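You operate a simulated robot arm through the tools that you are given. There is no shell and no other tool.

You are at the controls of a simulated two-armed robot. One attempt, no reset.

## Task
Put the right bearing on the top of the grey cabinet away on the top of the end bench. Take the green mount from the top of the short bench and put it on the second shelf from the bottom of the green rack. Take the green marker and put it on the top of the short bench. Turn the round knob of the green box to 15 Nm. Take the tall blue cover on the second shelf from the bottom of the green rack and put it away on the middle shelf of the green rack. Put the numbered regulator marked "350" from the second shelf from the bottom of the grey rack on the fourth shelf from the bottom of the green rack and the numbered regulator that says "359" on top of the black air box there. The order is free.

It is judged by the outcome, as a careful person would: the job done as asked, and still so three seconds after it is handed in. It fails if anything else is knocked over, pushed out of place, dropped, spilled or broken. A push-on lid holds only when it is set on centred and level and pressed home; a screw cap is set on level and turned clockwise until tight.

## Robot
Two 7-joint arms with two-finger parallel grippers on one trunk, on a base that moves. Base frame: it is fixed to the floor where the robot stands at the start and does not move with it; the origin is under the middle of the robot, x ahead of it, y to its left, z up. Units: mm, degrees, N and s.
The left shoulder is at the start at [232, 171, 1001], the right one opposite. Each reaches about 883 mm from its shoulder. Places, roughly: black air box [-1000, 1250, 500]; fourth shelf of the green rack [-1000, 0, 1300]; green marker [1500, 0, 1000]; green mount (4x4x3 cm) [800, 500, 900]; middle shelf of the green rack [-1000, 0, 1000]; numbered regulator [-1000, 1000, 500]; right bearing (5x5x3 cm) [500, 100, 900]; round knob of the green box [1500, -900, 900]; second shelf of the green rack [-1000, 0, 600]; tall blue cover (11x11x8 cm) [-1000, 100, 600]; top of the end bench [100, -5800, 800]; top of the short bench [700, 800, 800]. Payload 4.4 kg a hand.
The TCP of each hand is the grasp point between the finger pads, 23 mm short of the fingertips. In the tool frame z runs along the fingers and y along their closing line. The gripper opens to 94 mm. The fingers are 38 mm wide and 10 mm thick; the gripper's body (54 by 96 mm) begins 39 mm behind the TCP.
Orientation is that of the tool frame in the base frame, as a unit quaternion [x, y, z, w]. With the fingers straight down and closing along the base's y, the tool's x points along the base's -x, its y along +y and its z along -z.

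## Interface
- The arms move only by the tool drive_tool. It takes "left_targets", "right_targets" or both (then of equal length, played together; a hand with none holds still); each is a list of rows, each a list of 3 entries, a list of its own where there are three numbers: the shift along the tool's x, y, z in mm, then the turn, a rotation vector about the tool's x, y, z in degrees, then the finger opening in mm, from 0 to 94. In form: [[[tx, ty, tz], [wx, wy, wz], gripper], ...]. A call has 1 to 20 rows; each row is the pose to reach, as a shift and turn from the pose commanded when the call began, along the tool's axes at that moment. Rows are played at 5 a second. More than 50 mm and 8.6 degrees between two rows, or a gripper value outside its range, and nothing of the call is played. A pose out of reach is approached as far as the arm can. The call stops where the force on the tool passes 40 N (or 10 N more than at its start, if that is more) or the arm is blocked; 0.2 s more then pass. The fingers move at their own pace (about 72 mm/s each) and stop on an object; they squeeze with about 29 N. The grip force told is the motor's: it shows also when the fingers shut on nothing. Time passes only in rows, and 0.2 s behind the last, so rows that repeat a pose let the fingers close. It gives the time, the measured TCP pose, the force on the tool (base axes), the opening and the grip force at its end, in the units of the frame above (readings bear some noise), with the torque about the TCP (base axes, N m) and any sound that the robot's microphone picked up, and new pictures: "show" is both (left out), scene, wrist or none (wrist: the cameras of the hands that moved).
- Cameras (640 x 400 px; columns grow to the right, rows downward): "scene" is now at [344.4, 58.8, 1200.2]; the picture's right is [0.73, -0.69, 0.00], its down [0.21, 0.22, -0.95] and it looks along [0.66, 0.69, 0.30] (base axes); focal length 214 px, centre (320, 200). "left" rides on the left gripper at [86, -16, -74] in its tool frame; the picture's right is [0.18, 0.98, 0.00], its down [-0.58, 0.11, -0.81] and it looks along [-0.79, 0.15, 0.59] (tool axes); focal length 243 px, centre (320, 200). "right" rides on the right gripper at [87, 16, -74] in its tool frame; the picture's right is [-0.18, 0.98, 0.00], its down [-0.58, -0.11, -0.81] and it looks along [-0.79, -0.15, 0.59] (tool axes); focal length 243 px, centre (320, 200). There is no depth. A picture from a camera that has moved, and an enlarged one, comes with that camera's place and axes in the base frame and with its lens.
- slide_trunk(by): moves the trunk up (or, below 0, down) by that many mm; the arms and the scene camera ride with it, the base frame stays. It gives what a move gives, with no picture.
- drive_base(legs): drives the robot by 1 to 6 legs, each [ahead, left, turn to the left] in mm, mm and degrees, along the robot's own axes; the way and the turn of a leg run together, so that a leg with both is an arc; at most 1500 mm and 180 degrees a leg. The arms and the cameras ride along, it lands a little off, and it stops where it bumps. It gives what a move gives, and a new picture of the scene camera.
- pan_tilt(pan, tilt): turns the head with the scene camera to pan (to the left, within 80 degrees either way) and tilt (down, from -29 to 69), counted from straight ahead of the robot (the tilt from the chest, where the trunk bows). It gives what a move gives, and a new picture of the scene camera.
- zoom(camera, box): a new picture of the part [left, top, right, bottom] of that camera's present view, enlarged. It takes no simulated time.
- finish_job(): hands the job in; it is judged then, once.

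Places have to be worked out from the pictures, the camera data and where the tool is seen. Open the grippers and draw the arms clear of the work before you hand the job in, unless the task says otherwise.

The tools are called by a JSON object that holds its "api" and its "payload". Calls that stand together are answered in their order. drive_tool: Moves the arms, as the interface text tells. Its arguments: {"type":"object","properties":{"left_targets":{"type":"array","items":{"type":"array"}},"right_targets":{"type":"array","items":{"type":"array"}},"show":{"type":"string","enum":["both","scene","wrist","none"]}},"required":[]} The other tools are called the same way: slide_trunk (by) moves the trunk up or down; drive_base (legs) drives the base; pan_tilt (pan, tilt) turns the head that bears the scene camera; zoom (camera, box) takes an enlarged picture of a part of a camera's view; finish_job () hands the job in.

At the start:

```text
time: 0.0
left_eef_pos: [323.7, 466.0, 1201.5]
left_orientation: [0.001, 1.0, -0.001, 0.0]
left_wrist_force: [-1.0, -0.1, -0.4]
left_ft_torque: [0.04, 0.01, -0.02]
left_finger_gap: 94.4
left_grasp_force: 0.0
right_eef_pos: [418.3, 75.1, 1112.5]
right_orientation: [0.061, 0.998, -0.002, 0.033]
right_wrist_force: [250.4, 115.6, -132.5]
right_ft_torque: [-2.16, 10.86, -2.83]
right_finger_gap: 85.6
right_grasp_force: 0.0
trunk travel left (down, up): [-25.0, 363.0]
robot x, y, heading: [2.1, 0.8, -0.1]
head pan, tilt (commanded): [80.2, 68.8]
```

scene: 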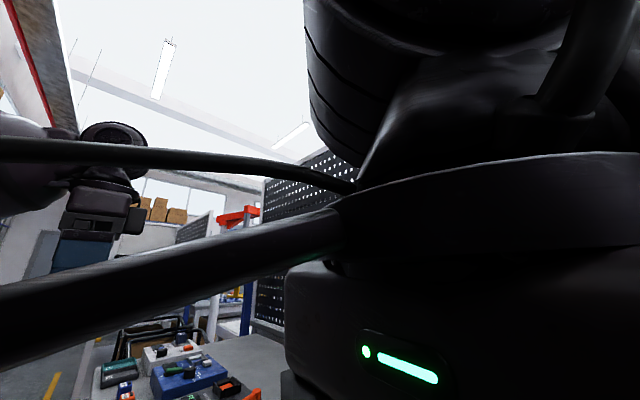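
right: 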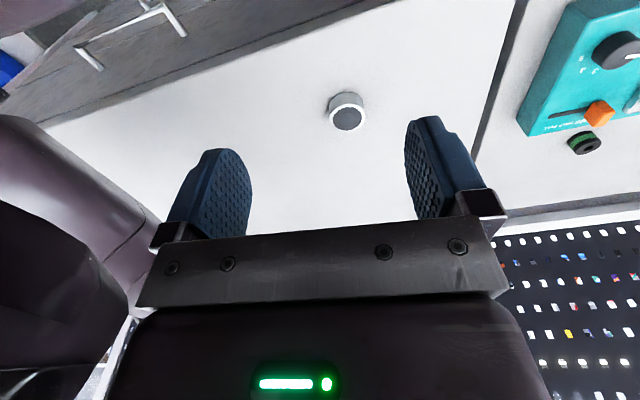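
left: 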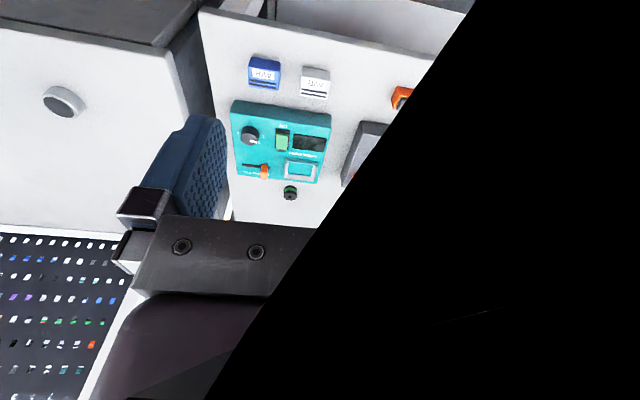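

The right hand reads a big force and fills the scene view, so it is pressed against the head. I ease it forward and slightly down, away from the head.

{"api": "drive_tool", "payload": {"right_targets": [[[-15, 0, 5], [0, 0, 0], 86], [[-30, 5, 10], [0, 0, 0], 86], [[-50, 5, 15], [0, 0, 0], 86]], "show": "both"}}

```text
time: 0.8
left_eef_pos: [325.7, 465.6, 1202.4]
left_orientation: [0.0, 1.0, 0.001, 0.0]
left_wrist_force: [-0.2, 0.5, -0.4]
left_ft_torque: [-0.05, 0.0, 0.03]
left_finger_gap: 94.2
left_grasp_force: 0.1
right_eef_pos: [469.6, 73.5, 1099.5]
right_orientation: [0.06, 0.998, -0.002, 0.034]
right_wrist_force: [0.3, 0.3, 0.1]
right_ft_torque: [0.01, -0.01, -0.01]
right_finger_gap: 86.2
right_grasp_force: 0.1
trunk travel left (down, up): [-25.0, 363.0]
robot x, y, heading: [-1.2, 1.9, -0.0]
head pan, tilt (commanded): [80.2, 68.8]
camera scene: at [300.8, 57.1, 1074.4], right [0.99, -0.17, 0.0], down [-0.16, -0.92, -0.37], along [0.06, 0.36, -0.93], focal length 214 px, centre (320, 200)
camera right: at [380.6, 100.6, 1168.9], right [0.3, 0.95, 0.01], down [0.51, -0.17, 0.84], along [0.81, -0.25, -0.54], focal length 243 px, centre (320, 200)
```

scene: 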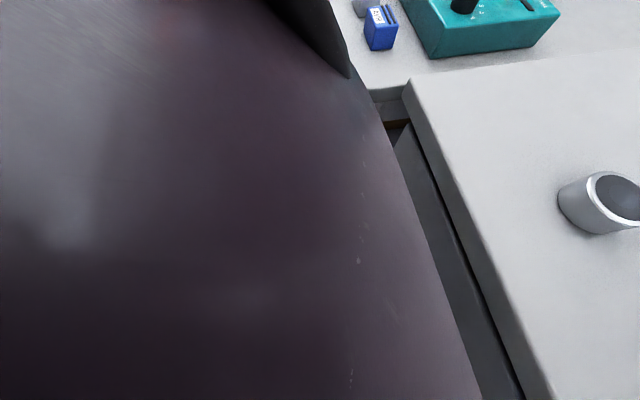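
right: 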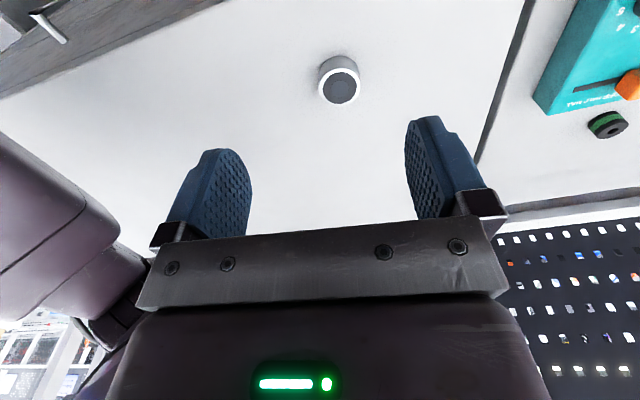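

The right hand is free now and the head has swung to its commanded pose. I turn the head ahead and look around to map the scene.

{"api": "pan_tilt", "payload": {"pan": 0, "tilt": 20}}

{"api": "pan_tilt", "payload": {"pan": 50, "tilt": 20}}

{"api": "pan_tilt", "payload": {"pan": -50, "tilt": 20}}

```text
time: 2.3
left_eef_pos: [324.8, 466.6, 1202.7]
left_orientation: [0.001, 1.0, 0.0, 0.0]
left_wrist_force: [-0.7, 0.1, -0.5]
left_ft_torque: [-0.01, -0.03, 0.0]
left_finger_gap: 94.0
left_grasp_force: 0.1
right_eef_pos: [468.9, 73.3, 1100.1]
right_orientation: [0.061, 0.998, -0.002, 0.033]
right_wrist_force: [0.1, -0.1, 0.6]
right_ft_torque: [-0.02, 0.01, 0.01]
right_finger_gap: 86.0
right_grasp_force: 0.1
trunk travel left (down, up): [-25.0, 363.0]
robot x, y, heading: [1.4, 2.0, 0.1]
head pan, tilt (commanded): [0.0, 20.0]
camera scene: at [383.6, 2.1, 1141.9], right [0.0, -1.0, 0.0], down [-0.34, 0.0, -0.94], along [0.94, 0.0, -0.34], focal length 214 px, centre (320, 200)
```

scene: 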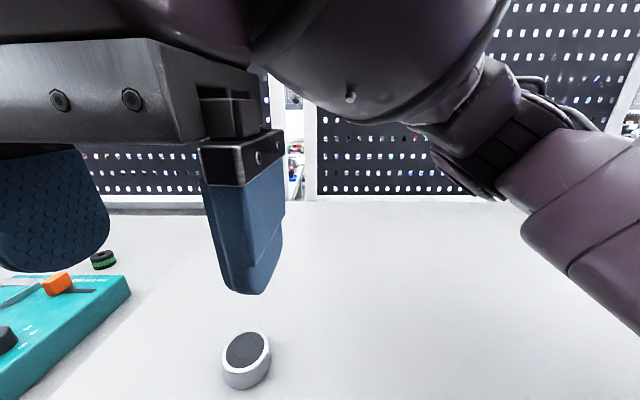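

```text
time: 3.5
left_eef_pos: [324.1, 466.8, 1202.2]
left_orientation: [0.0, 1.0, 0.0, 0.0]
left_wrist_force: [-0.3, -0.9, 0.3]
left_ft_torque: [-0.02, 0.02, -0.03]
left_finger_gap: 93.9
left_grasp_force: 0.1
right_eef_pos: [469.0, 74.1, 1100.5]
right_orientation: [0.061, 0.998, -0.003, 0.033]
right_wrist_force: [0.2, -1.2, 0.4]
right_ft_torque: [0.02, -0.06, 0.01]
right_finger_gap: 85.9
right_grasp_force: 0.1
trunk travel left (down, up): [-25.0, 363.0]
robot x, y, heading: [-2.7, -2.2, 0.1]
head pan, tilt (commanded): [50.0, 20.0]
camera scene: at [350.4, 73.2, 1141.9], right [0.77, -0.64, 0.0], down [-0.22, -0.26, -0.94], along [0.6, 0.72, -0.34], focal length 214 px, centre (320, 200)
```

scene: 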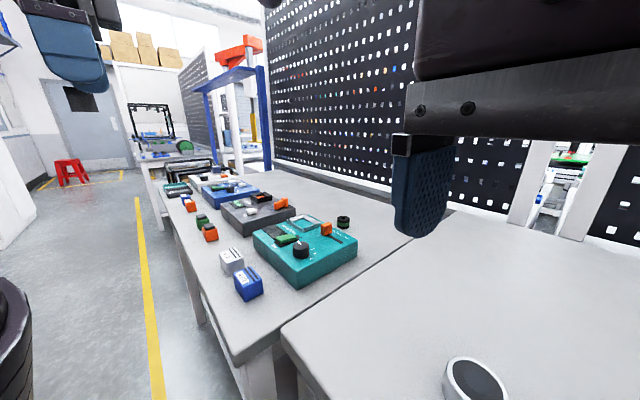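

```text
time: 5.3
left_eef_pos: [324.4, 465.9, 1203.7]
left_orientation: [0.002, 1.0, 0.001, -0.001]
left_wrist_force: [0.3, -0.3, 0.4]
left_ft_torque: [0.0, -0.03, 0.0]
left_finger_gap: 94.1
left_grasp_force: 0.0
right_eef_pos: [468.7, 74.8, 1099.7]
right_orientation: [0.061, 0.998, -0.002, 0.032]
right_wrist_force: [0.9, 0.5, -0.3]
right_ft_torque: [0.01, -0.02, 0.01]
right_finger_gap: 86.1
right_grasp_force: 0.1
trunk travel left (down, up): [-25.0, 363.0]
robot x, y, heading: [3.7, 2.1, -0.1]
head pan, tilt (commanded): [-50.0, 20.0]
camera scene: at [350.4, -69.3, 1141.9], right [-0.77, -0.64, 0.0], down [-0.22, 0.26, -0.94], along [0.6, -0.72, -0.34], focal length 214 px, centre (320, 200)
```

scene: 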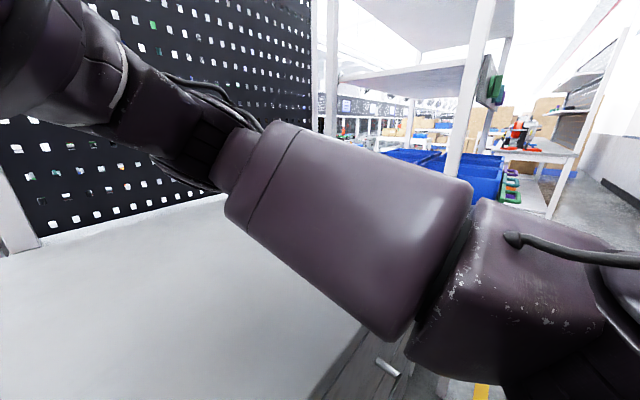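

Surroundings are partly visible: the bench with the teal box and instrument units lies to my left, and a bearing sits on the cabinet in front of me. I move the right hand up and out to my right so that it stops blocking the view.

{"api": "drive_tool", "payload": {"right_targets": [[[-3, 0, -45], [0, 1, -2], 86], [[-7, -10, -90], [0, 2, -4], 86], [[-12, -55, -95], [0, 3, -6], 86], [[-18, -100, -95], [0, 3.8, -7], 86], [[-24, -145, -95], [0, 3.8, -7], 86], [[-30, -190, -95], [0, 3.8, -7], 86], [[-36, -235, -95], [0, 3.8, -7], 86], [[-36, -280, -95], [0, 3.8, -7], 86], [[-36, -325, -95], [0, 3.8, -7], 86]], "show": "scene"}}

```text
time: 7.3
left_eef_pos: [325.0, 465.8, 1202.6]
left_orientation: [0.001, 1.0, -0.001, 0.0]
left_wrist_force: [-0.2, -0.4, -0.5]
left_ft_torque: [-0.01, 0.06, 0.02]
left_finger_gap: 93.9
left_grasp_force: 0.1
right_eef_pos: [460.8, -240.7, 1178.0]
right_orientation: [-0.001, 1.0, 0.0, 0.0]
right_wrist_force: [-0.4, 0.2, -0.2]
right_ft_torque: [0.0, -0.01, -0.01]
right_finger_gap: 86.0
right_grasp_force: 0.1
right hand out of reach, approached as far as the arm can: row 9
trunk travel left (down, up): [-25.0, 363.0]
robot x, y, heading: [0.8, 0.0, -0.3]
head pan, tilt (commanded): [-50.0, 20.0]
camera scene: at [350.8, -69.8, 1141.6], right [-0.77, -0.64, 0.0], down [-0.22, 0.26, -0.94], along [0.6, -0.72, -0.34], focal length 214 px, centre (320, 200)
```

scene: 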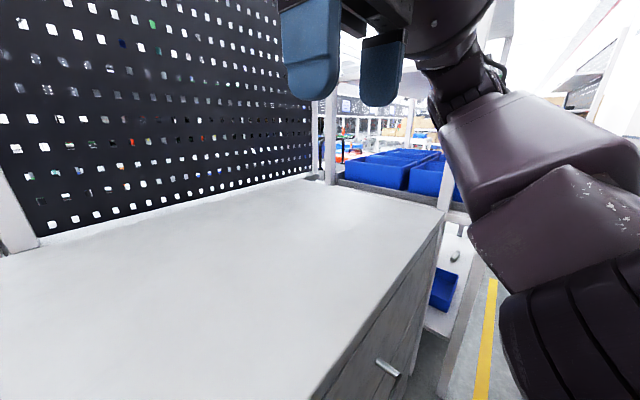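

The orientation is now straight down; the last row was at a limit. I continue a bit to the right and back toward the mirror of the left hand's pose.

{"api": "drive_tool", "payload": {"right_targets": [[[0, -20, -10], [0, 0, 0], 90], [[20, -60, -20], [0, 0, 0], 90], [[50, -100, -25], [0, 0, 0], 90], [[80, -140, -25], [0, 0, 0], 90], [[110, -180, -25], [0, 0, 0], 90], [[137, -220, -25], [0, 0, 0], 90]], "show": "scene"}}

{"api": "slide_trunk", "payload": {"by": 200}}

{"api": "pan_tilt", "payload": {"pan": 0, "tilt": 30}}

{"api": "pan_tilt", "payload": {"pan": 60, "tilt": 30}}

```text
refused: row 3 steps farther than a row can; nothing moved
```

```text
time: 9.4
left_eef_pos: [63.4, 466.7, 1438.2]
left_orientation: [0.001, 0.957, 0.0, 0.291]
left_wrist_force: [0.6, 0.9, -0.3]
left_ft_torque: [-0.01, 0.0, 0.03]
left_finger_gap: 93.9
left_grasp_force: 0.0
right_eef_pos: [459.7, -239.5, 1380.1]
right_orientation: [0.0, 1.0, -0.001, -0.001]
right_wrist_force: [0.4, -0.2, -0.5]
right_ft_torque: [0.02, 0.03, 0.04]
right_finger_gap: 86.3
right_grasp_force: 0.0
trunk travel left (down, up): [-225.0, 163.0]
robot x, y, heading: [-0.0, 0.0, -0.2]
head pan, tilt (commanded): [-50.0, 20.0]
```

```text
time: 10.6
left_eef_pos: [63.0, 467.3, 1438.4]
left_orientation: [0.001, 0.956, 0.0, 0.292]
left_wrist_force: [-0.3, 0.9, -0.8]
left_ft_torque: [0.0, -0.02, 0.0]
left_finger_gap: 94.1
left_grasp_force: 0.0
right_eef_pos: [459.0, -239.9, 1380.3]
right_orientation: [0.0, 1.0, -0.002, 0.0]
right_wrist_force: [-0.8, -1.0, 0.5]
right_ft_torque: [0.02, 0.0, 0.01]
right_finger_gap: 86.3
right_grasp_force: 0.1
trunk travel left (down, up): [-225.0, 163.0]
robot x, y, heading: [-0.2, 4.0, -0.2]
head pan, tilt (commanded): [0.0, 30.0]
camera scene: at [196.6, 1.9, 1364.8], right [0.0, -1.0, 0.0], down [-0.5, 0.0, -0.87], along [0.87, 0.0, -0.5], focal length 214 px, centre (320, 200)
```

scene: 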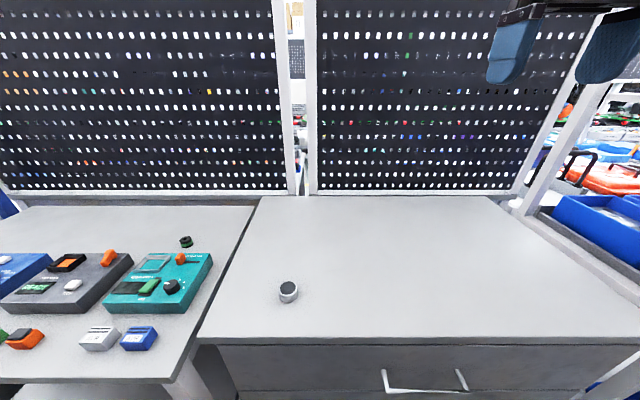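

```text
time: 11.9
left_eef_pos: [63.4, 466.5, 1436.8]
left_orientation: [0.001, 0.957, 0.0, 0.292]
left_wrist_force: [0.8, 0.2, -0.3]
left_ft_torque: [-0.01, -0.02, 0.04]
left_finger_gap: 94.0
left_grasp_force: 0.1
right_eef_pos: [459.0, -240.4, 1381.3]
right_orientation: [0.0, 1.0, -0.002, 0.0]
right_wrist_force: [0.8, 0.2, 0.4]
right_ft_torque: [-0.02, 0.0, -0.01]
right_finger_gap: 85.8
right_grasp_force: 0.0
trunk travel left (down, up): [-225.0, 163.0]
robot x, y, heading: [-1.4, 2.4, 0.1]
head pan, tilt (commanded): [60.0, 30.0]
camera scene: at [151.4, 80.3, 1364.8], right [0.87, -0.5, 0.0], down [-0.25, -0.43, -0.87], along [0.43, 0.75, -0.5], focal length 214 px, centre (320, 200)
```

scene: 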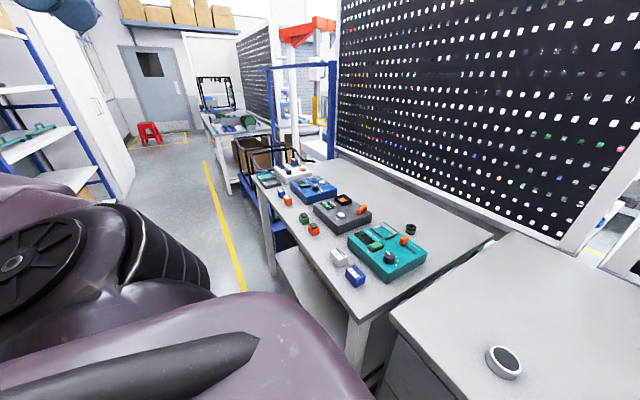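

The trunk rise straightened the body and gave a good overview: teal box, bearing, and a rack behind to the left. I turn the base around to survey what is behind me.

{"api": "pan_tilt", "payload": {"pan": 0, "tilt": 15}}

{"api": "drive_base", "payload": {"legs": [[0, 0, 90]]}}

{"api": "drive_base", "payload": {"legs": [[0, 0, 45]]}}

{"api": "drive_base", "payload": {"legs": [[0, 0, 45]]}}

```text
time: 13.2
left_eef_pos: [63.1, 466.4, 1438.7]
left_orientation: [0.001, 0.956, -0.001, 0.292]
left_wrist_force: [-0.2, 0.2, -0.5]
left_ft_torque: [-0.01, 0.01, -0.02]
left_finger_gap: 93.9
left_grasp_force: 0.1
right_eef_pos: [459.0, -239.3, 1380.8]
right_orientation: [-0.001, 1.0, -0.002, 0.0]
right_wrist_force: [-0.3, 0.3, 0.8]
right_ft_torque: [0.04, -0.03, -0.03]
right_finger_gap: 86.2
right_grasp_force: 0.1
trunk travel left (down, up): [-225.0, 163.0]
robot x, y, heading: [-0.4, -1.0, -0.2]
head pan, tilt (commanded): [0.0, 15.0]
camera scene: at [199.6, 2.1, 1389.0], right [0.0, -1.0, 0.0], down [-0.26, 0.0, -0.97], along [0.97, 0.0, -0.26], focal length 214 px, centre (320, 200)
```

scene: 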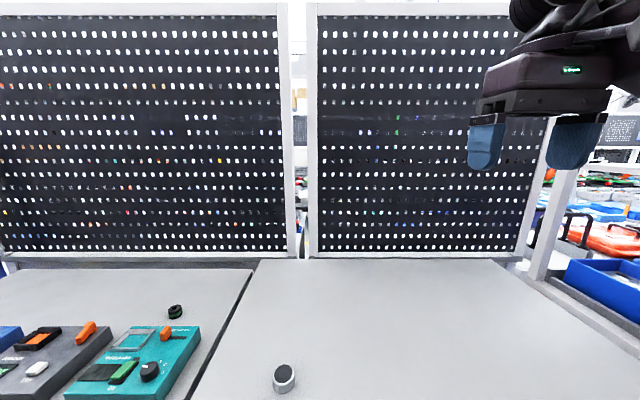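

```text
time: 17.4
left_eef_pos: [-465.5, 68.6, 1437.0]
left_orientation: [-0.673, 0.68, 0.205, 0.208]
left_wrist_force: [0.3, 0.2, -0.1]
left_ft_torque: [0.01, 0.0, 0.01]
left_finger_gap: 94.1
left_grasp_force: 0.1
right_eef_pos: [243.9, 456.9, 1383.3]
right_orientation: [-0.703, 0.711, -0.001, 0.0]
right_wrist_force: [-0.6, -0.5, 0.6]
right_ft_torque: [0.01, 0.02, -0.01]
right_finger_gap: 86.1
right_grasp_force: 0.1
trunk travel left (down, up): [-225.0, 163.0]
robot x, y, heading: [-2.6, -1.0, 89.3]
head pan, tilt (commanded): [0.0, 15.0]
camera scene: at [-0.1, 203.5, 1389.0], right [1.0, -0.01, 0.0], down [0.0, -0.26, -0.97], along [0.01, 0.97, -0.26], focal length 214 px, centre (320, 200)
```

scene: 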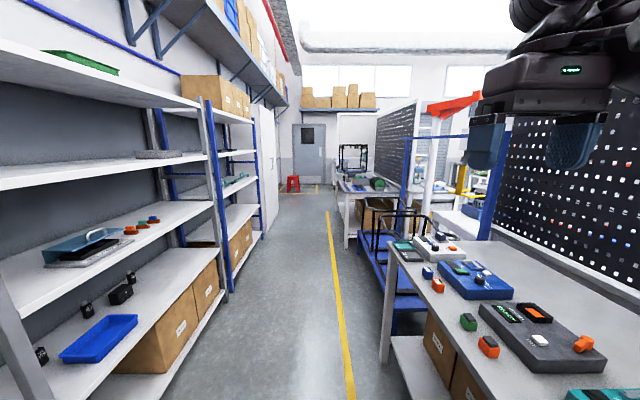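

```text
time: 19.9
left_eef_pos: [-378.9, -279.7, 1436.7]
left_orientation: [0.881, -0.373, -0.269, -0.114]
left_wrist_force: [0.1, -0.6, -1.5]
left_ft_torque: [-0.02, -0.01, -0.01]
left_finger_gap: 94.2
left_grasp_force: 0.0
right_eef_pos: [-147.2, 495.2, 1380.7]
right_orientation: [0.921, -0.389, 0.001, -0.002]
right_wrist_force: [-0.5, 0.3, 0.3]
right_ft_torque: [0.01, -0.02, 0.03]
right_finger_gap: 85.8
right_grasp_force: 0.0
trunk travel left (down, up): [-225.0, 163.0]
robot x, y, heading: [-2.9, -2.5, 134.3]
head pan, tilt (commanded): [0.0, 15.0]
camera scene: at [-142.6, 146.4, 1389.0], right [0.72, 0.7, 0.0], down [0.18, -0.19, -0.97], along [-0.67, 0.69, -0.26], focal length 214 px, centre (320, 200)
```

scene: 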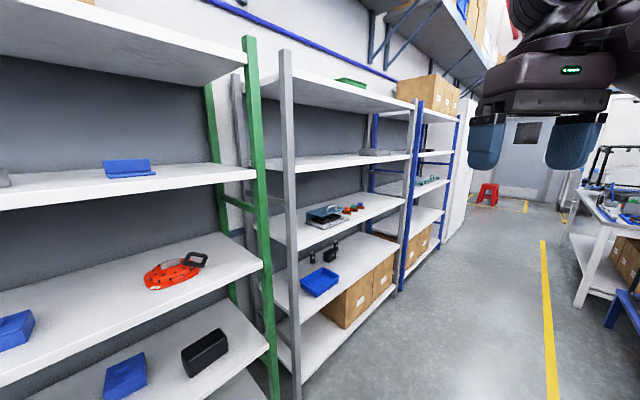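

```text
time: 22.3
left_eef_pos: [-74.0, -465.3, 1437.1]
left_orientation: [0.956, -0.011, -0.292, -0.003]
left_wrist_force: [-0.1, -1.3, -0.4]
left_ft_torque: [0.03, 0.01, 0.01]
left_finger_gap: 94.0
left_grasp_force: 0.0
right_eef_pos: [-452.5, 250.2, 1380.7]
right_orientation: [1.0, -0.013, 0.0, -0.002]
right_wrist_force: [-0.7, 0.2, 0.1]
right_ft_torque: [-0.05, -0.03, 0.0]
right_finger_gap: 85.9
right_grasp_force: 0.1
trunk travel left (down, up): [-225.0, 163.0]
robot x, y, heading: [3.4, -3.5, 178.8]
head pan, tilt (commanded): [0.0, 15.0]
camera scene: at [-203.5, 6.6, 1389.0], right [0.02, 1.0, 0.0], down [0.26, -0.01, -0.97], along [-0.97, 0.02, -0.26], focal length 214 px, centre (320, 200)
```

scene: 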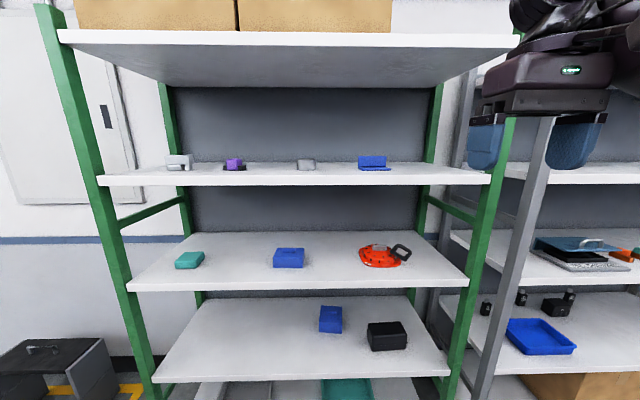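

Behind me stand the green rack (five levels) and the grey rack to its right with small black regulators, a blue tray and a black box. I zoom in on them.

{"api": "zoom", "payload": {"camera": "scene", "box": [440, 260, 640, 385]}}

{"api": "zoom", "payload": {"camera": "scene", "box": [150, 140, 470, 390]}}

```text
3.20 times, centred on (540, 322) of scene
camera zoom: at [-203.5, 6.6, 1389.0], right [0.02, 1.0, 0.0], down [0.26, -0.01, -0.97], along [-0.97, 0.02, -0.26], focal length 686 px, centre (-384, -192)
```

zoom: 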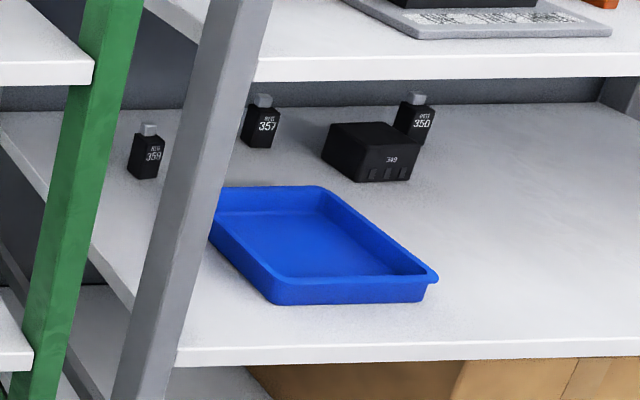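

```text
1.60 times, centred on (310, 265) of scene
camera zoom: at [-203.5, 6.6, 1389.0], right [0.02, 1.0, 0.0], down [0.26, -0.01, -0.97], along [-0.97, 0.02, -0.26], focal length 343 px, centre (336, 96)
```

zoom: 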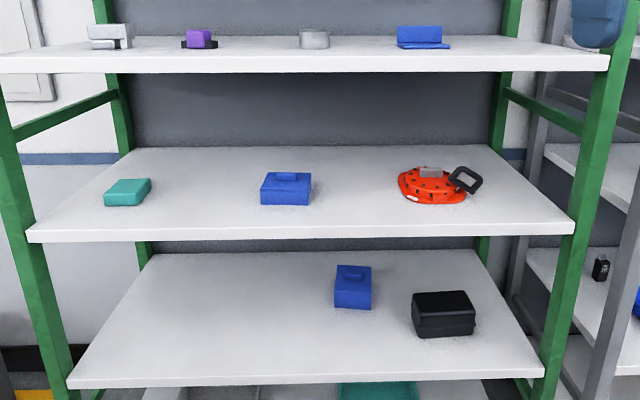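

I can read 359, 357 and 350, with the black box marked 349 in front of 350. I keep turning to view the aisle towards the end bench.

{"api": "drive_base", "payload": {"legs": [[0, 0, 50]]}}

{"api": "drive_base", "payload": {"legs": [[0, 0, 42]]}}

{"api": "drive_base", "payload": {"legs": [[0, 0, 45]]}}

```text
time: 24.9
left_eef_pos: [303.8, -358.9, 1436.5]
left_orientation: [0.874, 0.388, -0.266, 0.119]
left_wrist_force: [0.1, 0.9, -0.4]
left_ft_torque: [0.03, 0.02, 0.04]
left_finger_gap: 94.0
left_grasp_force: 0.1
right_eef_pos: [-485.9, -179.9, 1383.0]
right_orientation: [0.914, 0.405, -0.001, -0.001]
right_wrist_force: [0.0, -0.2, -0.1]
right_ft_torque: [0.0, -0.04, 0.0]
right_finger_gap: 86.0
right_grasp_force: 0.0
trunk travel left (down, up): [-225.0, 163.0]
robot x, y, heading: [-0.9, 0.8, -132.3]
head pan, tilt (commanded): [0.0, 15.0]
camera scene: at [-137.1, -147.6, 1389.0], right [-0.74, 0.67, 0.0], down [0.17, 0.19, -0.97], along [-0.65, -0.72, -0.26], focal length 214 px, centre (320, 200)
```

scene: 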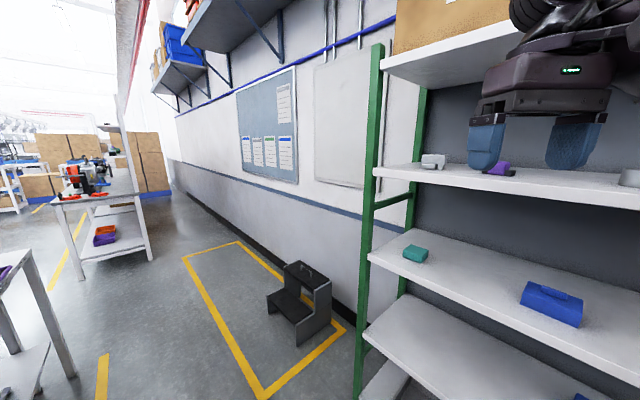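

```text
time: 27.3
left_eef_pos: [465.1, -67.9, 1436.8]
left_orientation: [0.68, 0.672, -0.208, 0.205]
left_wrist_force: [0.0, -0.4, -1.1]
left_ft_torque: [-0.05, -0.01, -0.01]
left_finger_gap: 93.9
left_grasp_force: 0.0
right_eef_pos: [-243.9, -456.3, 1381.1]
right_orientation: [0.711, 0.703, -0.001, -0.001]
right_wrist_force: [0.1, 0.9, -0.1]
right_ft_torque: [0.05, -0.01, 0.01]
right_finger_gap: 85.9
right_grasp_force: 0.1
trunk travel left (down, up): [-225.0, 163.0]
robot x, y, heading: [3.5, -3.4, -90.8]
head pan, tilt (commanded): [0.0, 15.0]
camera scene: at [-4.2, -199.5, 1389.0], right [-1.0, 0.01, 0.0], down [0.0, 0.26, -0.97], along [-0.01, -0.97, -0.26], focal length 214 px, centre (320, 200)
```

scene: 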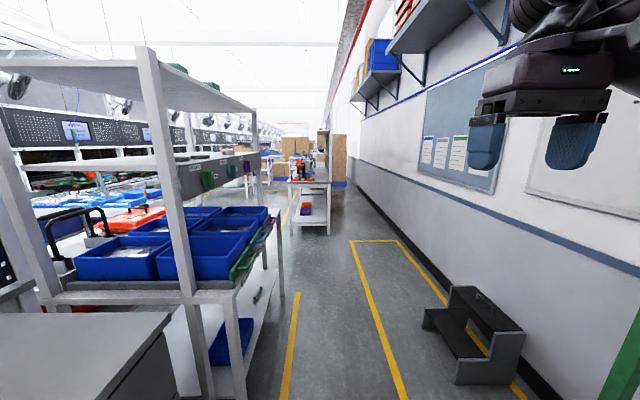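

```text
time: 29.7
left_eef_pos: [379.0, 277.2, 1438.2]
left_orientation: [0.375, 0.88, -0.115, 0.269]
left_wrist_force: [1.1, -0.2, -1.6]
left_ft_torque: [0.0, -0.02, -0.01]
left_finger_gap: 94.1
left_grasp_force: 0.0
right_eef_pos: [145.9, -495.3, 1380.0]
right_orientation: [0.391, 0.921, -0.002, 0.0]
right_wrist_force: [0.2, -0.1, -0.4]
right_ft_torque: [0.02, 0.01, 0.01]
right_finger_gap: 86.1
right_grasp_force: 0.1
trunk travel left (down, up): [-225.0, 163.0]
robot x, y, heading: [-0.7, -3.7, -46.1]
head pan, tilt (commanded): [0.0, 15.0]
camera scene: at [138.1, -142.9, 1389.0], right [-0.72, -0.69, 0.0], down [-0.18, 0.19, -0.97], along [0.67, -0.7, -0.26], focal length 214 px, centre (320, 200)
```

scene: 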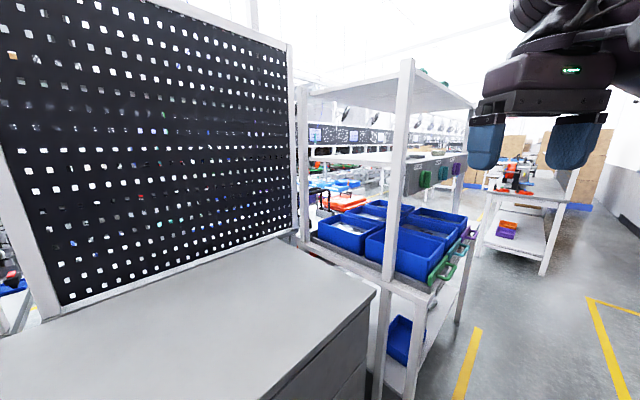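

The end bench area is down the aisle in -y. I turn back to face the cabinet and the short bench to zoom in on the small parts there.

{"api": "drive_base", "payload": {"legs": [[-60, 0, 46]]}}

{"api": "pan_tilt", "payload": {"pan": 35, "tilt": 35}}

{"api": "zoom", "payload": {"camera": "scene", "box": [100, 100, 420, 300]}}

```text
time: 32.2
left_eef_pos: [12.1, 488.7, 1437.9]
left_orientation: [0.003, 0.956, -0.001, 0.293]
left_wrist_force: [-0.2, 0.2, 1.2]
left_ft_torque: [0.02, 0.0, 0.01]
left_finger_gap: 93.7
left_grasp_force: 0.0
right_eef_pos: [404.9, -219.6, 1380.4]
right_orientation: [0.002, 1.0, -0.002, 0.0]
right_wrist_force: [0.0, 0.4, 0.6]
right_ft_torque: [0.0, -0.02, -0.01]
right_finger_gap: 85.8
right_grasp_force: 0.0
trunk travel left (down, up): [-225.0, 163.0]
robot x, y, heading: [-50.8, 21.9, -0.3]
head pan, tilt (commanded): [0.0, 15.0]
camera scene: at [146.7, 23.8, 1389.0], right [0.0, -1.0, 0.0], down [-0.26, 0.0, -0.97], along [0.97, 0.0, -0.26], focal length 214 px, centre (320, 200)
```

scene: 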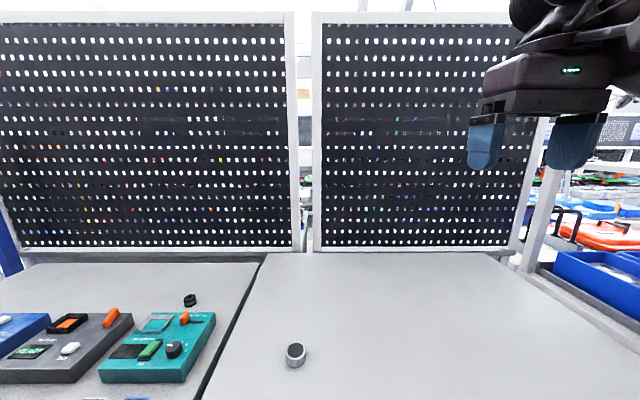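

```text
time: 33.2
left_eef_pos: [13.1, 488.4, 1437.3]
left_orientation: [0.003, 0.956, -0.001, 0.293]
left_wrist_force: [-1.6, 0.0, -0.3]
left_ft_torque: [0.01, -0.03, 0.0]
left_finger_gap: 94.1
left_grasp_force: 0.0
right_eef_pos: [405.4, -218.7, 1380.8]
right_orientation: [0.003, 1.0, -0.002, -0.001]
right_wrist_force: [-0.9, 0.2, 1.0]
right_ft_torque: [0.02, -0.01, 0.0]
right_finger_gap: 86.2
right_grasp_force: 0.1
trunk travel left (down, up): [-225.0, 163.0]
robot x, y, heading: [-51.4, 26.3, -0.4]
head pan, tilt (commanded): [35.0, 35.0]
camera scene: at [125.8, 74.2, 1357.0], right [0.57, -0.82, 0.0], down [-0.47, -0.33, -0.82], along [0.67, 0.47, -0.57], focal length 214 px, centre (320, 200)
```

scene: 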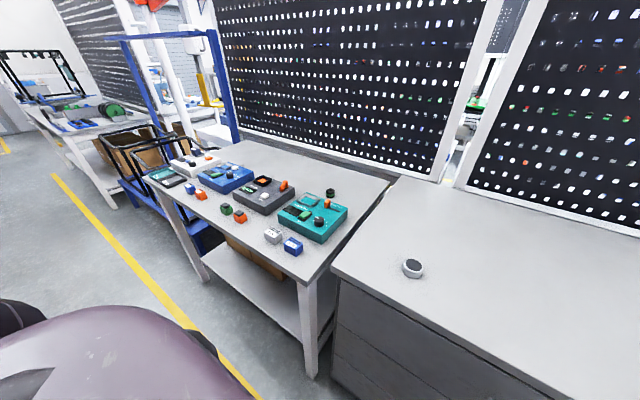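

```text
2.00 times, centred on (260, 200) of scene
camera zoom: at [125.8, 74.2, 1357.0], right [0.57, -0.82, 0.0], down [-0.47, -0.33, -0.82], along [0.67, 0.47, -0.57], focal length 429 px, centre (440, 200)
```

zoom: 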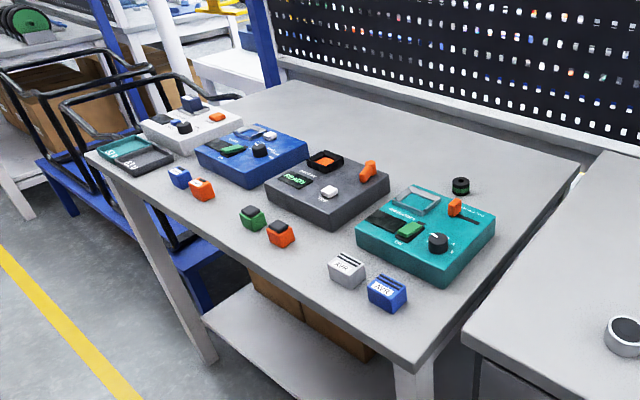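

Two candidates for the green mount: the dark cylinder with a green band near the teal box, and a green block near the front. I zoom closer on both.

{"api": "zoom", "payload": {"camera": "scene", "box": [300, 175, 356, 210]}}

{"api": "zoom", "payload": {"camera": "scene", "box": [170, 170, 314, 260]}}

```text
11.43 times, centred on (328, 192) of scene
camera zoom: at [125.8, 74.2, 1357.0], right [0.57, -0.82, 0.0], down [-0.47, -0.33, -0.82], along [0.67, 0.47, -0.57], focal length 2451 px, centre (229, 286)
```

zoom: 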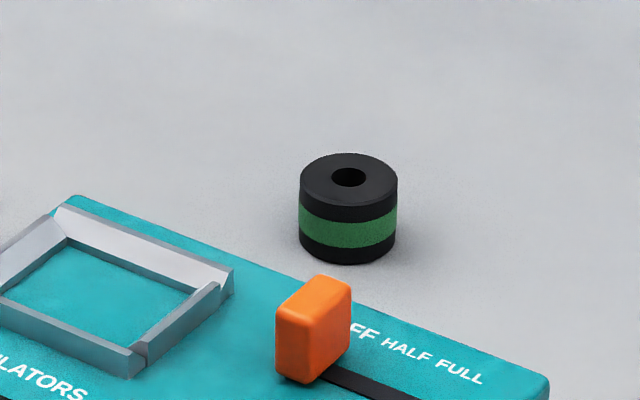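

```text
4.44 times, centred on (242, 215) of scene
camera zoom: at [125.8, 74.2, 1357.0], right [0.57, -0.82, 0.0], down [-0.47, -0.33, -0.82], along [0.67, 0.47, -0.57], focal length 953 px, centre (667, 133)
```

zoom: 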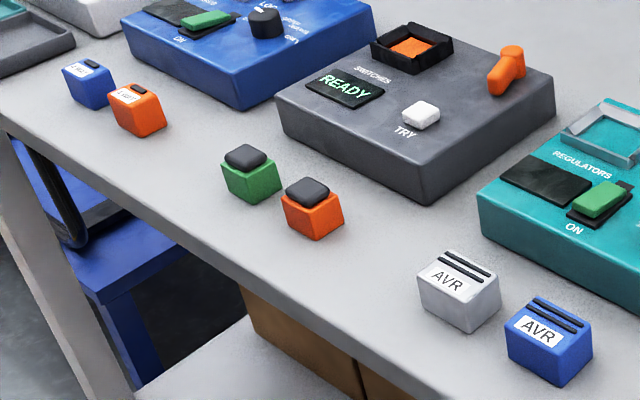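

The black cylinder with a green band is the green mount; the others are AVR units and switches. I return to the original spot a bit to the left and lower the trunk so both hands can reach the bearing and the mount.

{"api": "drive_base", "payload": {"legs": [[50, 100, 0]]}}

{"api": "slide_trunk", "payload": {"by": -180}}

{"api": "pan_tilt", "payload": {"pan": 20, "tilt": 45}}

```text
time: 34.8
left_eef_pos: [62.6, 589.2, 1437.5]
left_orientation: [0.003, 0.956, -0.001, 0.292]
left_wrist_force: [-0.5, 0.1, 0.3]
left_ft_torque: [-0.05, -0.01, -0.01]
left_finger_gap: 93.8
left_grasp_force: 0.1
right_eef_pos: [455.3, -118.8, 1380.4]
right_orientation: [0.002, 1.0, -0.001, 0.0]
right_wrist_force: [-0.2, 0.7, -0.4]
right_ft_torque: [0.02, 0.0, -0.01]
right_finger_gap: 86.0
right_grasp_force: 0.1
trunk travel left (down, up): [-225.0, 163.0]
robot x, y, heading: [-2.5, 123.0, -0.4]
head pan, tilt (commanded): [35.0, 35.0]
camera scene: at [175.6, 174.4, 1357.0], right [0.57, -0.82, 0.0], down [-0.47, -0.33, -0.82], along [0.67, 0.47, -0.57], focal length 214 px, centre (320, 200)
```

scene: 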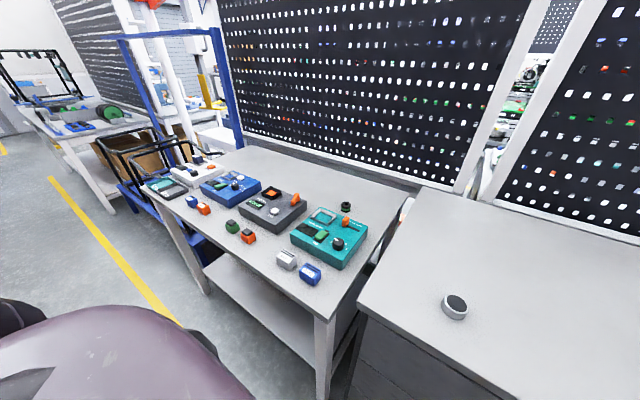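

```text
time: 36.8
left_eef_pos: [60.7, 588.2, 1258.7]
left_orientation: [0.002, 0.956, 0.0, 0.293]
left_wrist_force: [-0.4, 0.9, 0.2]
left_ft_torque: [0.04, -0.02, 0.0]
left_finger_gap: 93.9
left_grasp_force: 0.1
right_eef_pos: [452.1, -119.2, 1201.2]
right_orientation: [0.003, 1.0, -0.002, 0.001]
right_wrist_force: [-1.1, 0.0, 0.1]
right_ft_torque: [0.03, -0.04, 0.02]
right_finger_gap: 86.0
right_grasp_force: 0.2
trunk travel left (down, up): [-45.0, 343.0]
robot x, y, heading: [-2.8, 122.2, -0.2]
head pan, tilt (commanded): [35.0, 35.0]
```

```text
time: 37.5
left_eef_pos: [61.0, 587.5, 1256.5]
left_orientation: [0.003, 0.956, -0.001, 0.292]
left_wrist_force: [-0.1, -0.3, 0.3]
left_ft_torque: [0.0, -0.02, 0.05]
left_finger_gap: 94.5
left_grasp_force: 0.0
right_eef_pos: [454.9, -119.4, 1201.6]
right_orientation: [0.003, 1.0, -0.002, 0.0]
right_wrist_force: [0.3, -0.6, 0.5]
right_ft_torque: [0.0, -0.02, -0.03]
right_finger_gap: 86.1
right_grasp_force: 0.1
trunk travel left (down, up): [-45.0, 343.0]
robot x, y, heading: [-4.2, 122.3, -0.4]
head pan, tilt (commanded): [20.0, 45.0]
camera scene: at [349.8, 150.6, 1127.4], right [0.34, -0.94, 0.0], down [-0.66, -0.24, -0.71], along [0.67, 0.24, -0.71], focal length 214 px, centre (320, 200)
```

scene: 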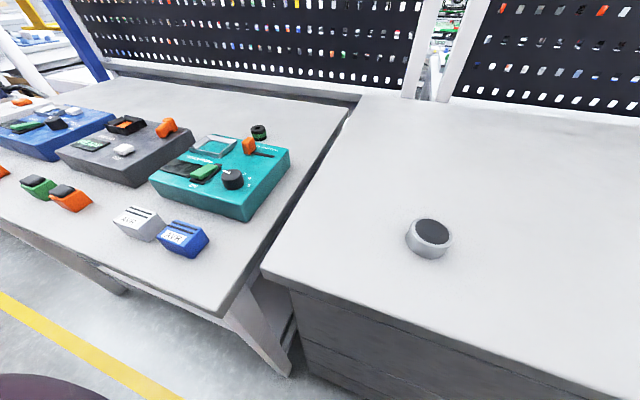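

The bearing's top comes out near (543, 76, 917) and the mount near (775, 470, 845). I swing the left hand over the bench, turning it straight down, high above the mount.

{"api": "drive_tool", "payload": {"left_targets": [[[-27, -7.5, 36], [0, 2.1, 0], 80], [[-54, -15, 72], [0, 4.2, 0], 80], [[-81, -22.5, 108], [0, 6.3, 0], 80], [[-108, -30, 144], [0, 8.5, 0], 80], [[-135, -37.5, 180], [0, 10.6, 0], 80], [[-162, -45, 216], [0, 12.7, 0], 80], [[-189, -52.5, 252], [0, 14.8, 0], 80], [[-215, -60, 288], [0, 17, 0], 80], [[-242, -67.5, 324], [0, 19.1, 0], 80], [[-269, -75, 360], [0, 21.2, 0], 80], [[-296, -83, 396], [0, 23.3, 0], 80], [[-323, -91, 432], [0, 25.5, 0], 80], [[-350, -98, 468], [0, 27.6, 0], 80], [[-376, -106, 504], [0, 29.7, 0], 80], [[-403, -113, 540], [0, 31.8, 0], 80], [[-430, -121, 576], [0, 34, 0], 80]], "show": "both"}}

```text
time: 40.9
left_eef_pos: [739.0, 461.6, 1018.2]
left_orientation: [0.002, 1.0, 0.001, -0.001]
left_wrist_force: [0.1, 0.5, -0.3]
left_ft_torque: [0.01, 0.0, -0.01]
left_finger_gap: 80.0
left_grasp_force: 0.1
right_eef_pos: [456.0, -120.1, 1200.3]
right_orientation: [0.003, 1.0, -0.001, 0.0]
right_wrist_force: [1.4, -0.9, -0.1]
right_ft_torque: [0.02, 0.01, -0.03]
right_finger_gap: 86.0
right_grasp_force: 0.1
trunk travel left (down, up): [-45.0, 343.0]
robot x, y, heading: [-4.1, 118.4, -0.3]
head pan, tilt (commanded): [20.0, 45.0]
camera scene: at [350.7, 149.9, 1126.8], right [0.34, -0.94, 0.0], down [-0.67, -0.24, -0.71], along [0.66, 0.24, -0.71], focal length 214 px, centre (320, 200)
camera left: at [653.5, 446.9, 1093.2], right [-0.18, 0.98, 0.0], down [0.58, 0.1, 0.81], along [0.79, 0.15, -0.59], focal length 243 px, centre (320, 200)
```

scene: 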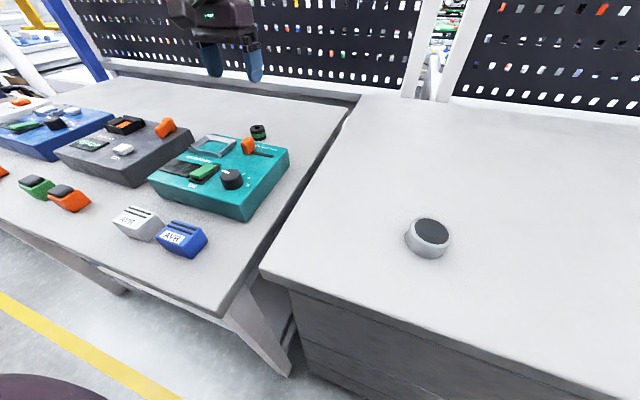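
left: 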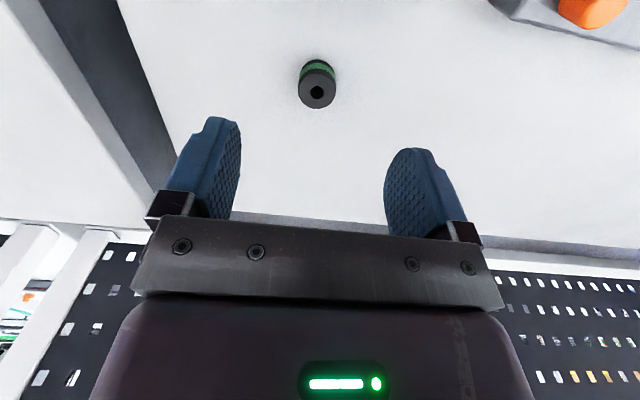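

The mount's top centre works out near (782, 469, 868). I shift the left hand over it and lower partway, while the right hand goes above the bearing.

{"api": "drive_tool", "payload": {"left_targets": [[[-20, 4, 10], [0, 0, 0], 80], [[-42, 7, 30], [0, 0, 0], 80], [[-42, 7, 60], [0, 0, 0], 80], [[-42, 7, 80], [0, 0, 0], 80], [[-42, 7, 80], [0, 0, 0], 80], [[-42, 7, 80], [0, 0, 0], 80], [[-42, 7, 80], [0, 0, 0], 80]], "right_targets": [[[-12, 28, 20], [0, 0, 0], 90], [[-24, 56, 45], [0, 0, 0], 90], [[-36, 84, 75], [0, 0, 0], 90], [[-48, 112, 105], [0, 0, 0], 90], [[-60, 140, 135], [0, 0, 0], 90], [[-73, 168, 165], [0, 0, 0], 90], [[-87, 196, 195], [0, 0, 0], 90]], "show": "both"}}

```text
time: 42.5
left_eef_pos: [782.1, 468.6, 939.8]
left_orientation: [0.003, 1.0, 0.0, -0.002]
left_wrist_force: [0.1, -0.1, 0.5]
left_ft_torque: [-0.04, 0.01, -0.02]
left_finger_gap: 80.3
left_grasp_force: 0.0
right_eef_pos: [540.6, 75.1, 1005.3]
right_orientation: [0.002, 1.0, -0.002, -0.001]
right_wrist_force: [-0.2, 1.2, -0.3]
right_ft_torque: [-0.02, 0.01, 0.02]
right_finger_gap: 90.1
right_grasp_force: 0.1
trunk travel left (down, up): [-45.0, 343.0]
robot x, y, heading: [-3.2, 119.8, -0.3]
head pan, tilt (commanded): [20.0, 45.0]
camera scene: at [350.6, 151.0, 1126.9], right [0.34, -0.94, 0.0], down [-0.67, -0.24, -0.71], along [0.66, 0.24, -0.71], focal length 214 px, centre (320, 200)
camera right: at [454.6, 91.1, 1079.0], right [0.19, 0.98, 0.0], down [0.58, -0.11, 0.81], along [0.79, -0.15, -0.59], focal length 243 px, centre (320, 200)
camera left: at [696.9, 454.2, 1013.4], right [-0.18, 0.98, 0.0], down [0.58, 0.11, 0.81], along [0.79, 0.15, -0.59], focal length 243 px, centre (320, 200)
```

scene: 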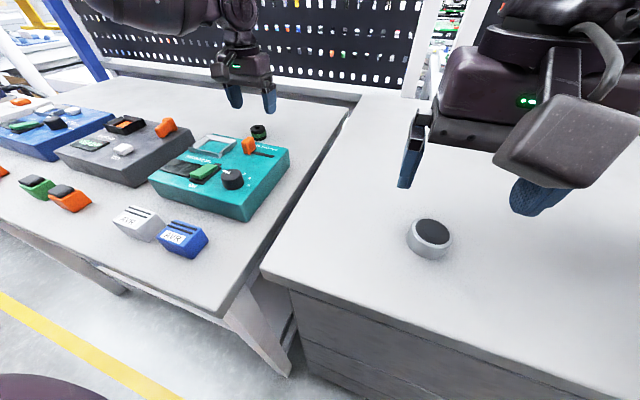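
right: 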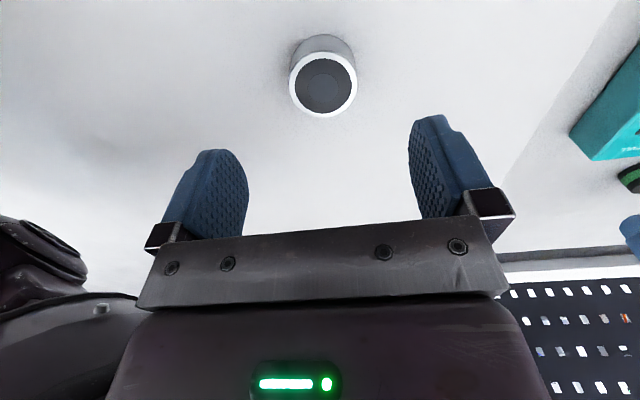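
left: 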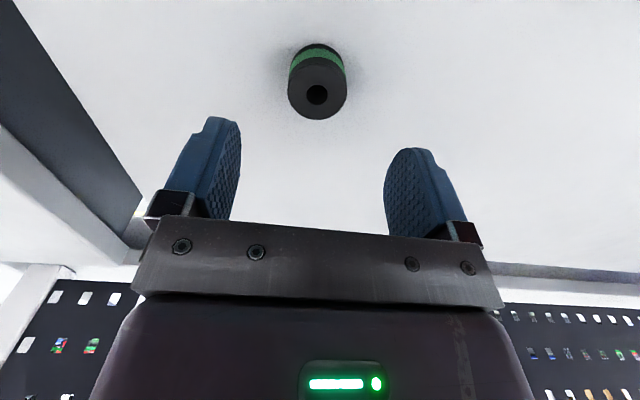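

Both hands are well centred above their parts. I lower both partway so the fingertips straddle the parts and check again.

{"api": "drive_tool", "payload": {"left_targets": [[[-4, 0, 25], [0, 0, 0], 80], [[-4, 0, 45], [0, 0, 0], 80], [[-4, 0, 58], [0, 0, 0], 80]], "right_targets": [[[-3, 1, 30], [0, 0, 0], 90], [[-3, 1, 60], [0, 0, 0], 90], [[-3, 1, 78], [0, 0, 0], 90]], "show": "both"}}

```text
time: 43.3
left_eef_pos: [785.3, 480.1, 887.5]
left_orientation: [0.001, 1.0, -0.004, 0.006]
left_wrist_force: [0.1, 0.3, 0.4]
left_ft_torque: [-0.01, 0.0, 0.02]
left_finger_gap: 80.1
left_grasp_force: 0.0
right_eef_pos: [544.3, 86.2, 941.5]
right_orientation: [-0.001, 1.0, -0.006, 0.016]
right_wrist_force: [0.1, 1.3, -0.1]
right_ft_torque: [-0.03, -0.03, 0.01]
right_finger_gap: 90.3
right_grasp_force: 0.0
trunk travel left (down, up): [-45.0, 343.0]
robot x, y, heading: [-3.4, 123.6, -0.0]
head pan, tilt (commanded): [20.0, 45.0]
camera scene: at [348.4, 159.3, 1132.0], right [0.34, -0.94, 0.01], down [-0.66, -0.25, -0.71], along [0.66, 0.24, -0.71], focal length 214 px, centre (320, 200)
camera right: at [456.1, 102.7, 1012.9], right [0.18, 0.98, -0.01], down [0.56, -0.1, 0.82], along [0.81, -0.15, -0.57], focal length 243 px, centre (320, 200)
camera left: at [698.7, 464.3, 962.2], right [-0.18, 0.98, -0.01], down [0.57, 0.11, 0.81], along [0.8, 0.14, -0.58], focal length 243 px, centre (320, 200)
```

scene: 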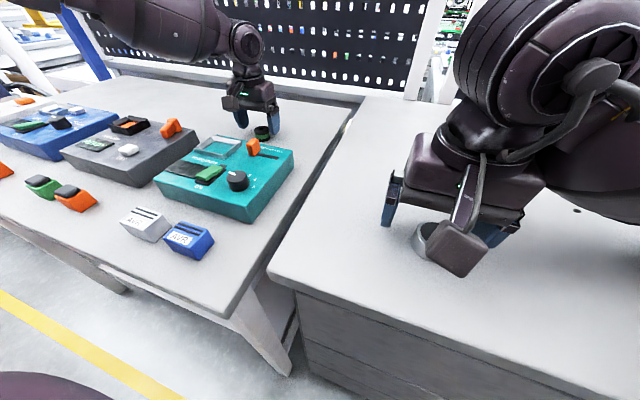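
right: 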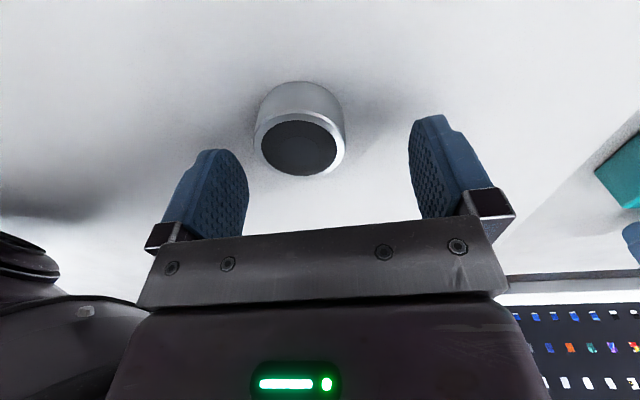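
left: 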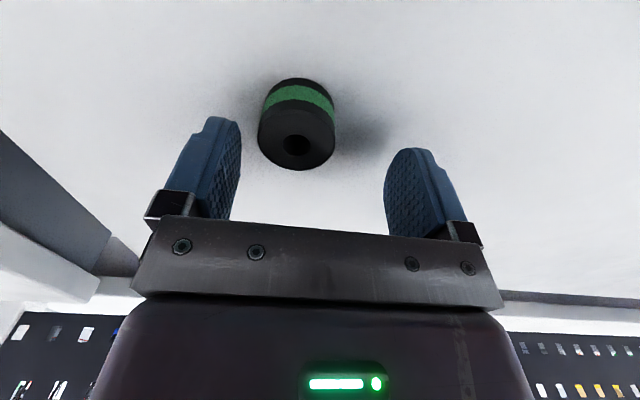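

Both hands and even the head camera shifted about 10 mm in y and the body tilted slightly, so the right elbow is probably pressing on the cabinet. I raise the right hand right away.

{"api": "drive_tool", "payload": {"right_targets": [[[0, 0, -30], [0, 0, 0], 90], [[0, 0, -60], [0, 0, 0], 90], [[0, 0, -78], [0, 0, 0], 90]], "show": "both"}}

```text
time: 44.1
left_eef_pos: [786.4, 471.7, 873.3]
left_orientation: [0.002, 1.0, 0.0, -0.003]
left_wrist_force: [-0.7, 0.5, 1.0]
left_ft_torque: [0.0, 0.0, 0.03]
left_finger_gap: 79.9
left_grasp_force: 0.0
right_eef_pos: [544.0, 77.6, 999.9]
right_orientation: [0.003, 1.0, -0.002, -0.004]
right_wrist_force: [-0.4, -0.1, 0.9]
right_ft_torque: [-0.01, -0.02, 0.01]
right_finger_gap: 90.1
right_grasp_force: 0.0
trunk travel left (down, up): [-45.0, 343.0]
robot x, y, heading: [-1.6, 122.8, -0.3]
head pan, tilt (commanded): [20.0, 45.0]
camera scene: at [351.2, 150.9, 1125.1], right [0.34, -0.94, 0.0], down [-0.67, -0.24, -0.71], along [0.67, 0.24, -0.71], focal length 214 px, centre (320, 200)
camera right: at [458.2, 93.9, 1075.0], right [0.19, 0.98, 0.0], down [0.59, -0.11, 0.8], along [0.79, -0.15, -0.6], focal length 243 px, centre (320, 200)
```

scene: 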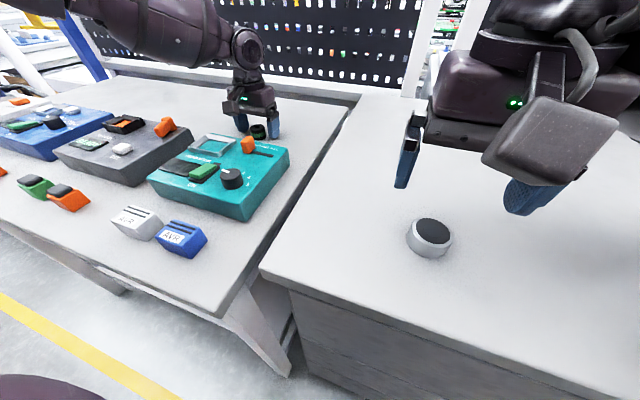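
right: 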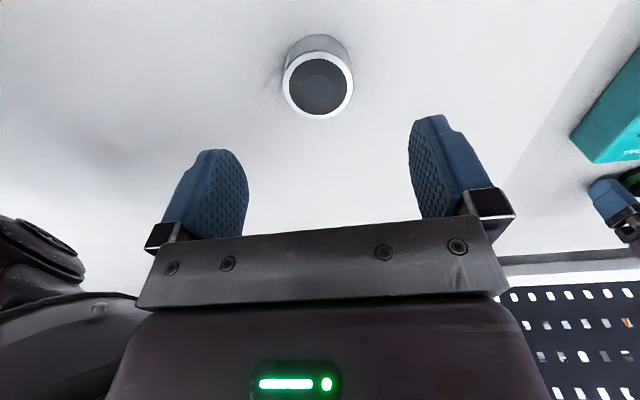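

The body has recovered and nothing moved. The left hand now straddles the mount; I check its view before closing.

{"api": "zoom", "payload": {"camera": "left", "box": [100, 0, 540, 275]}}

```text
1.45 times, centred on (320, 138) of left
camera zoom: at [700.6, 456.1, 949.3], right [-0.18, 0.98, 0.0], down [0.59, 0.11, 0.8], along [0.79, 0.15, -0.6], focal length 353 px, centre (320, 291)
```

zoom: 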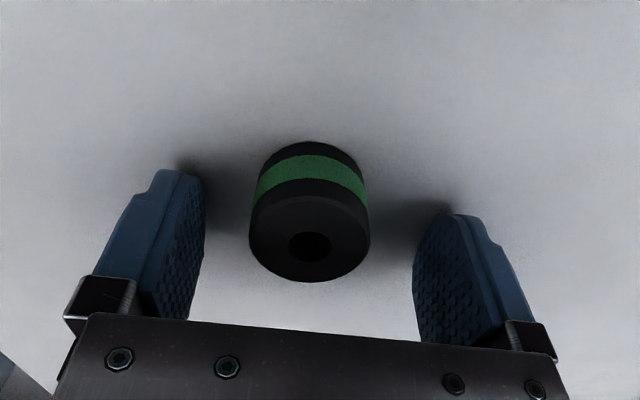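

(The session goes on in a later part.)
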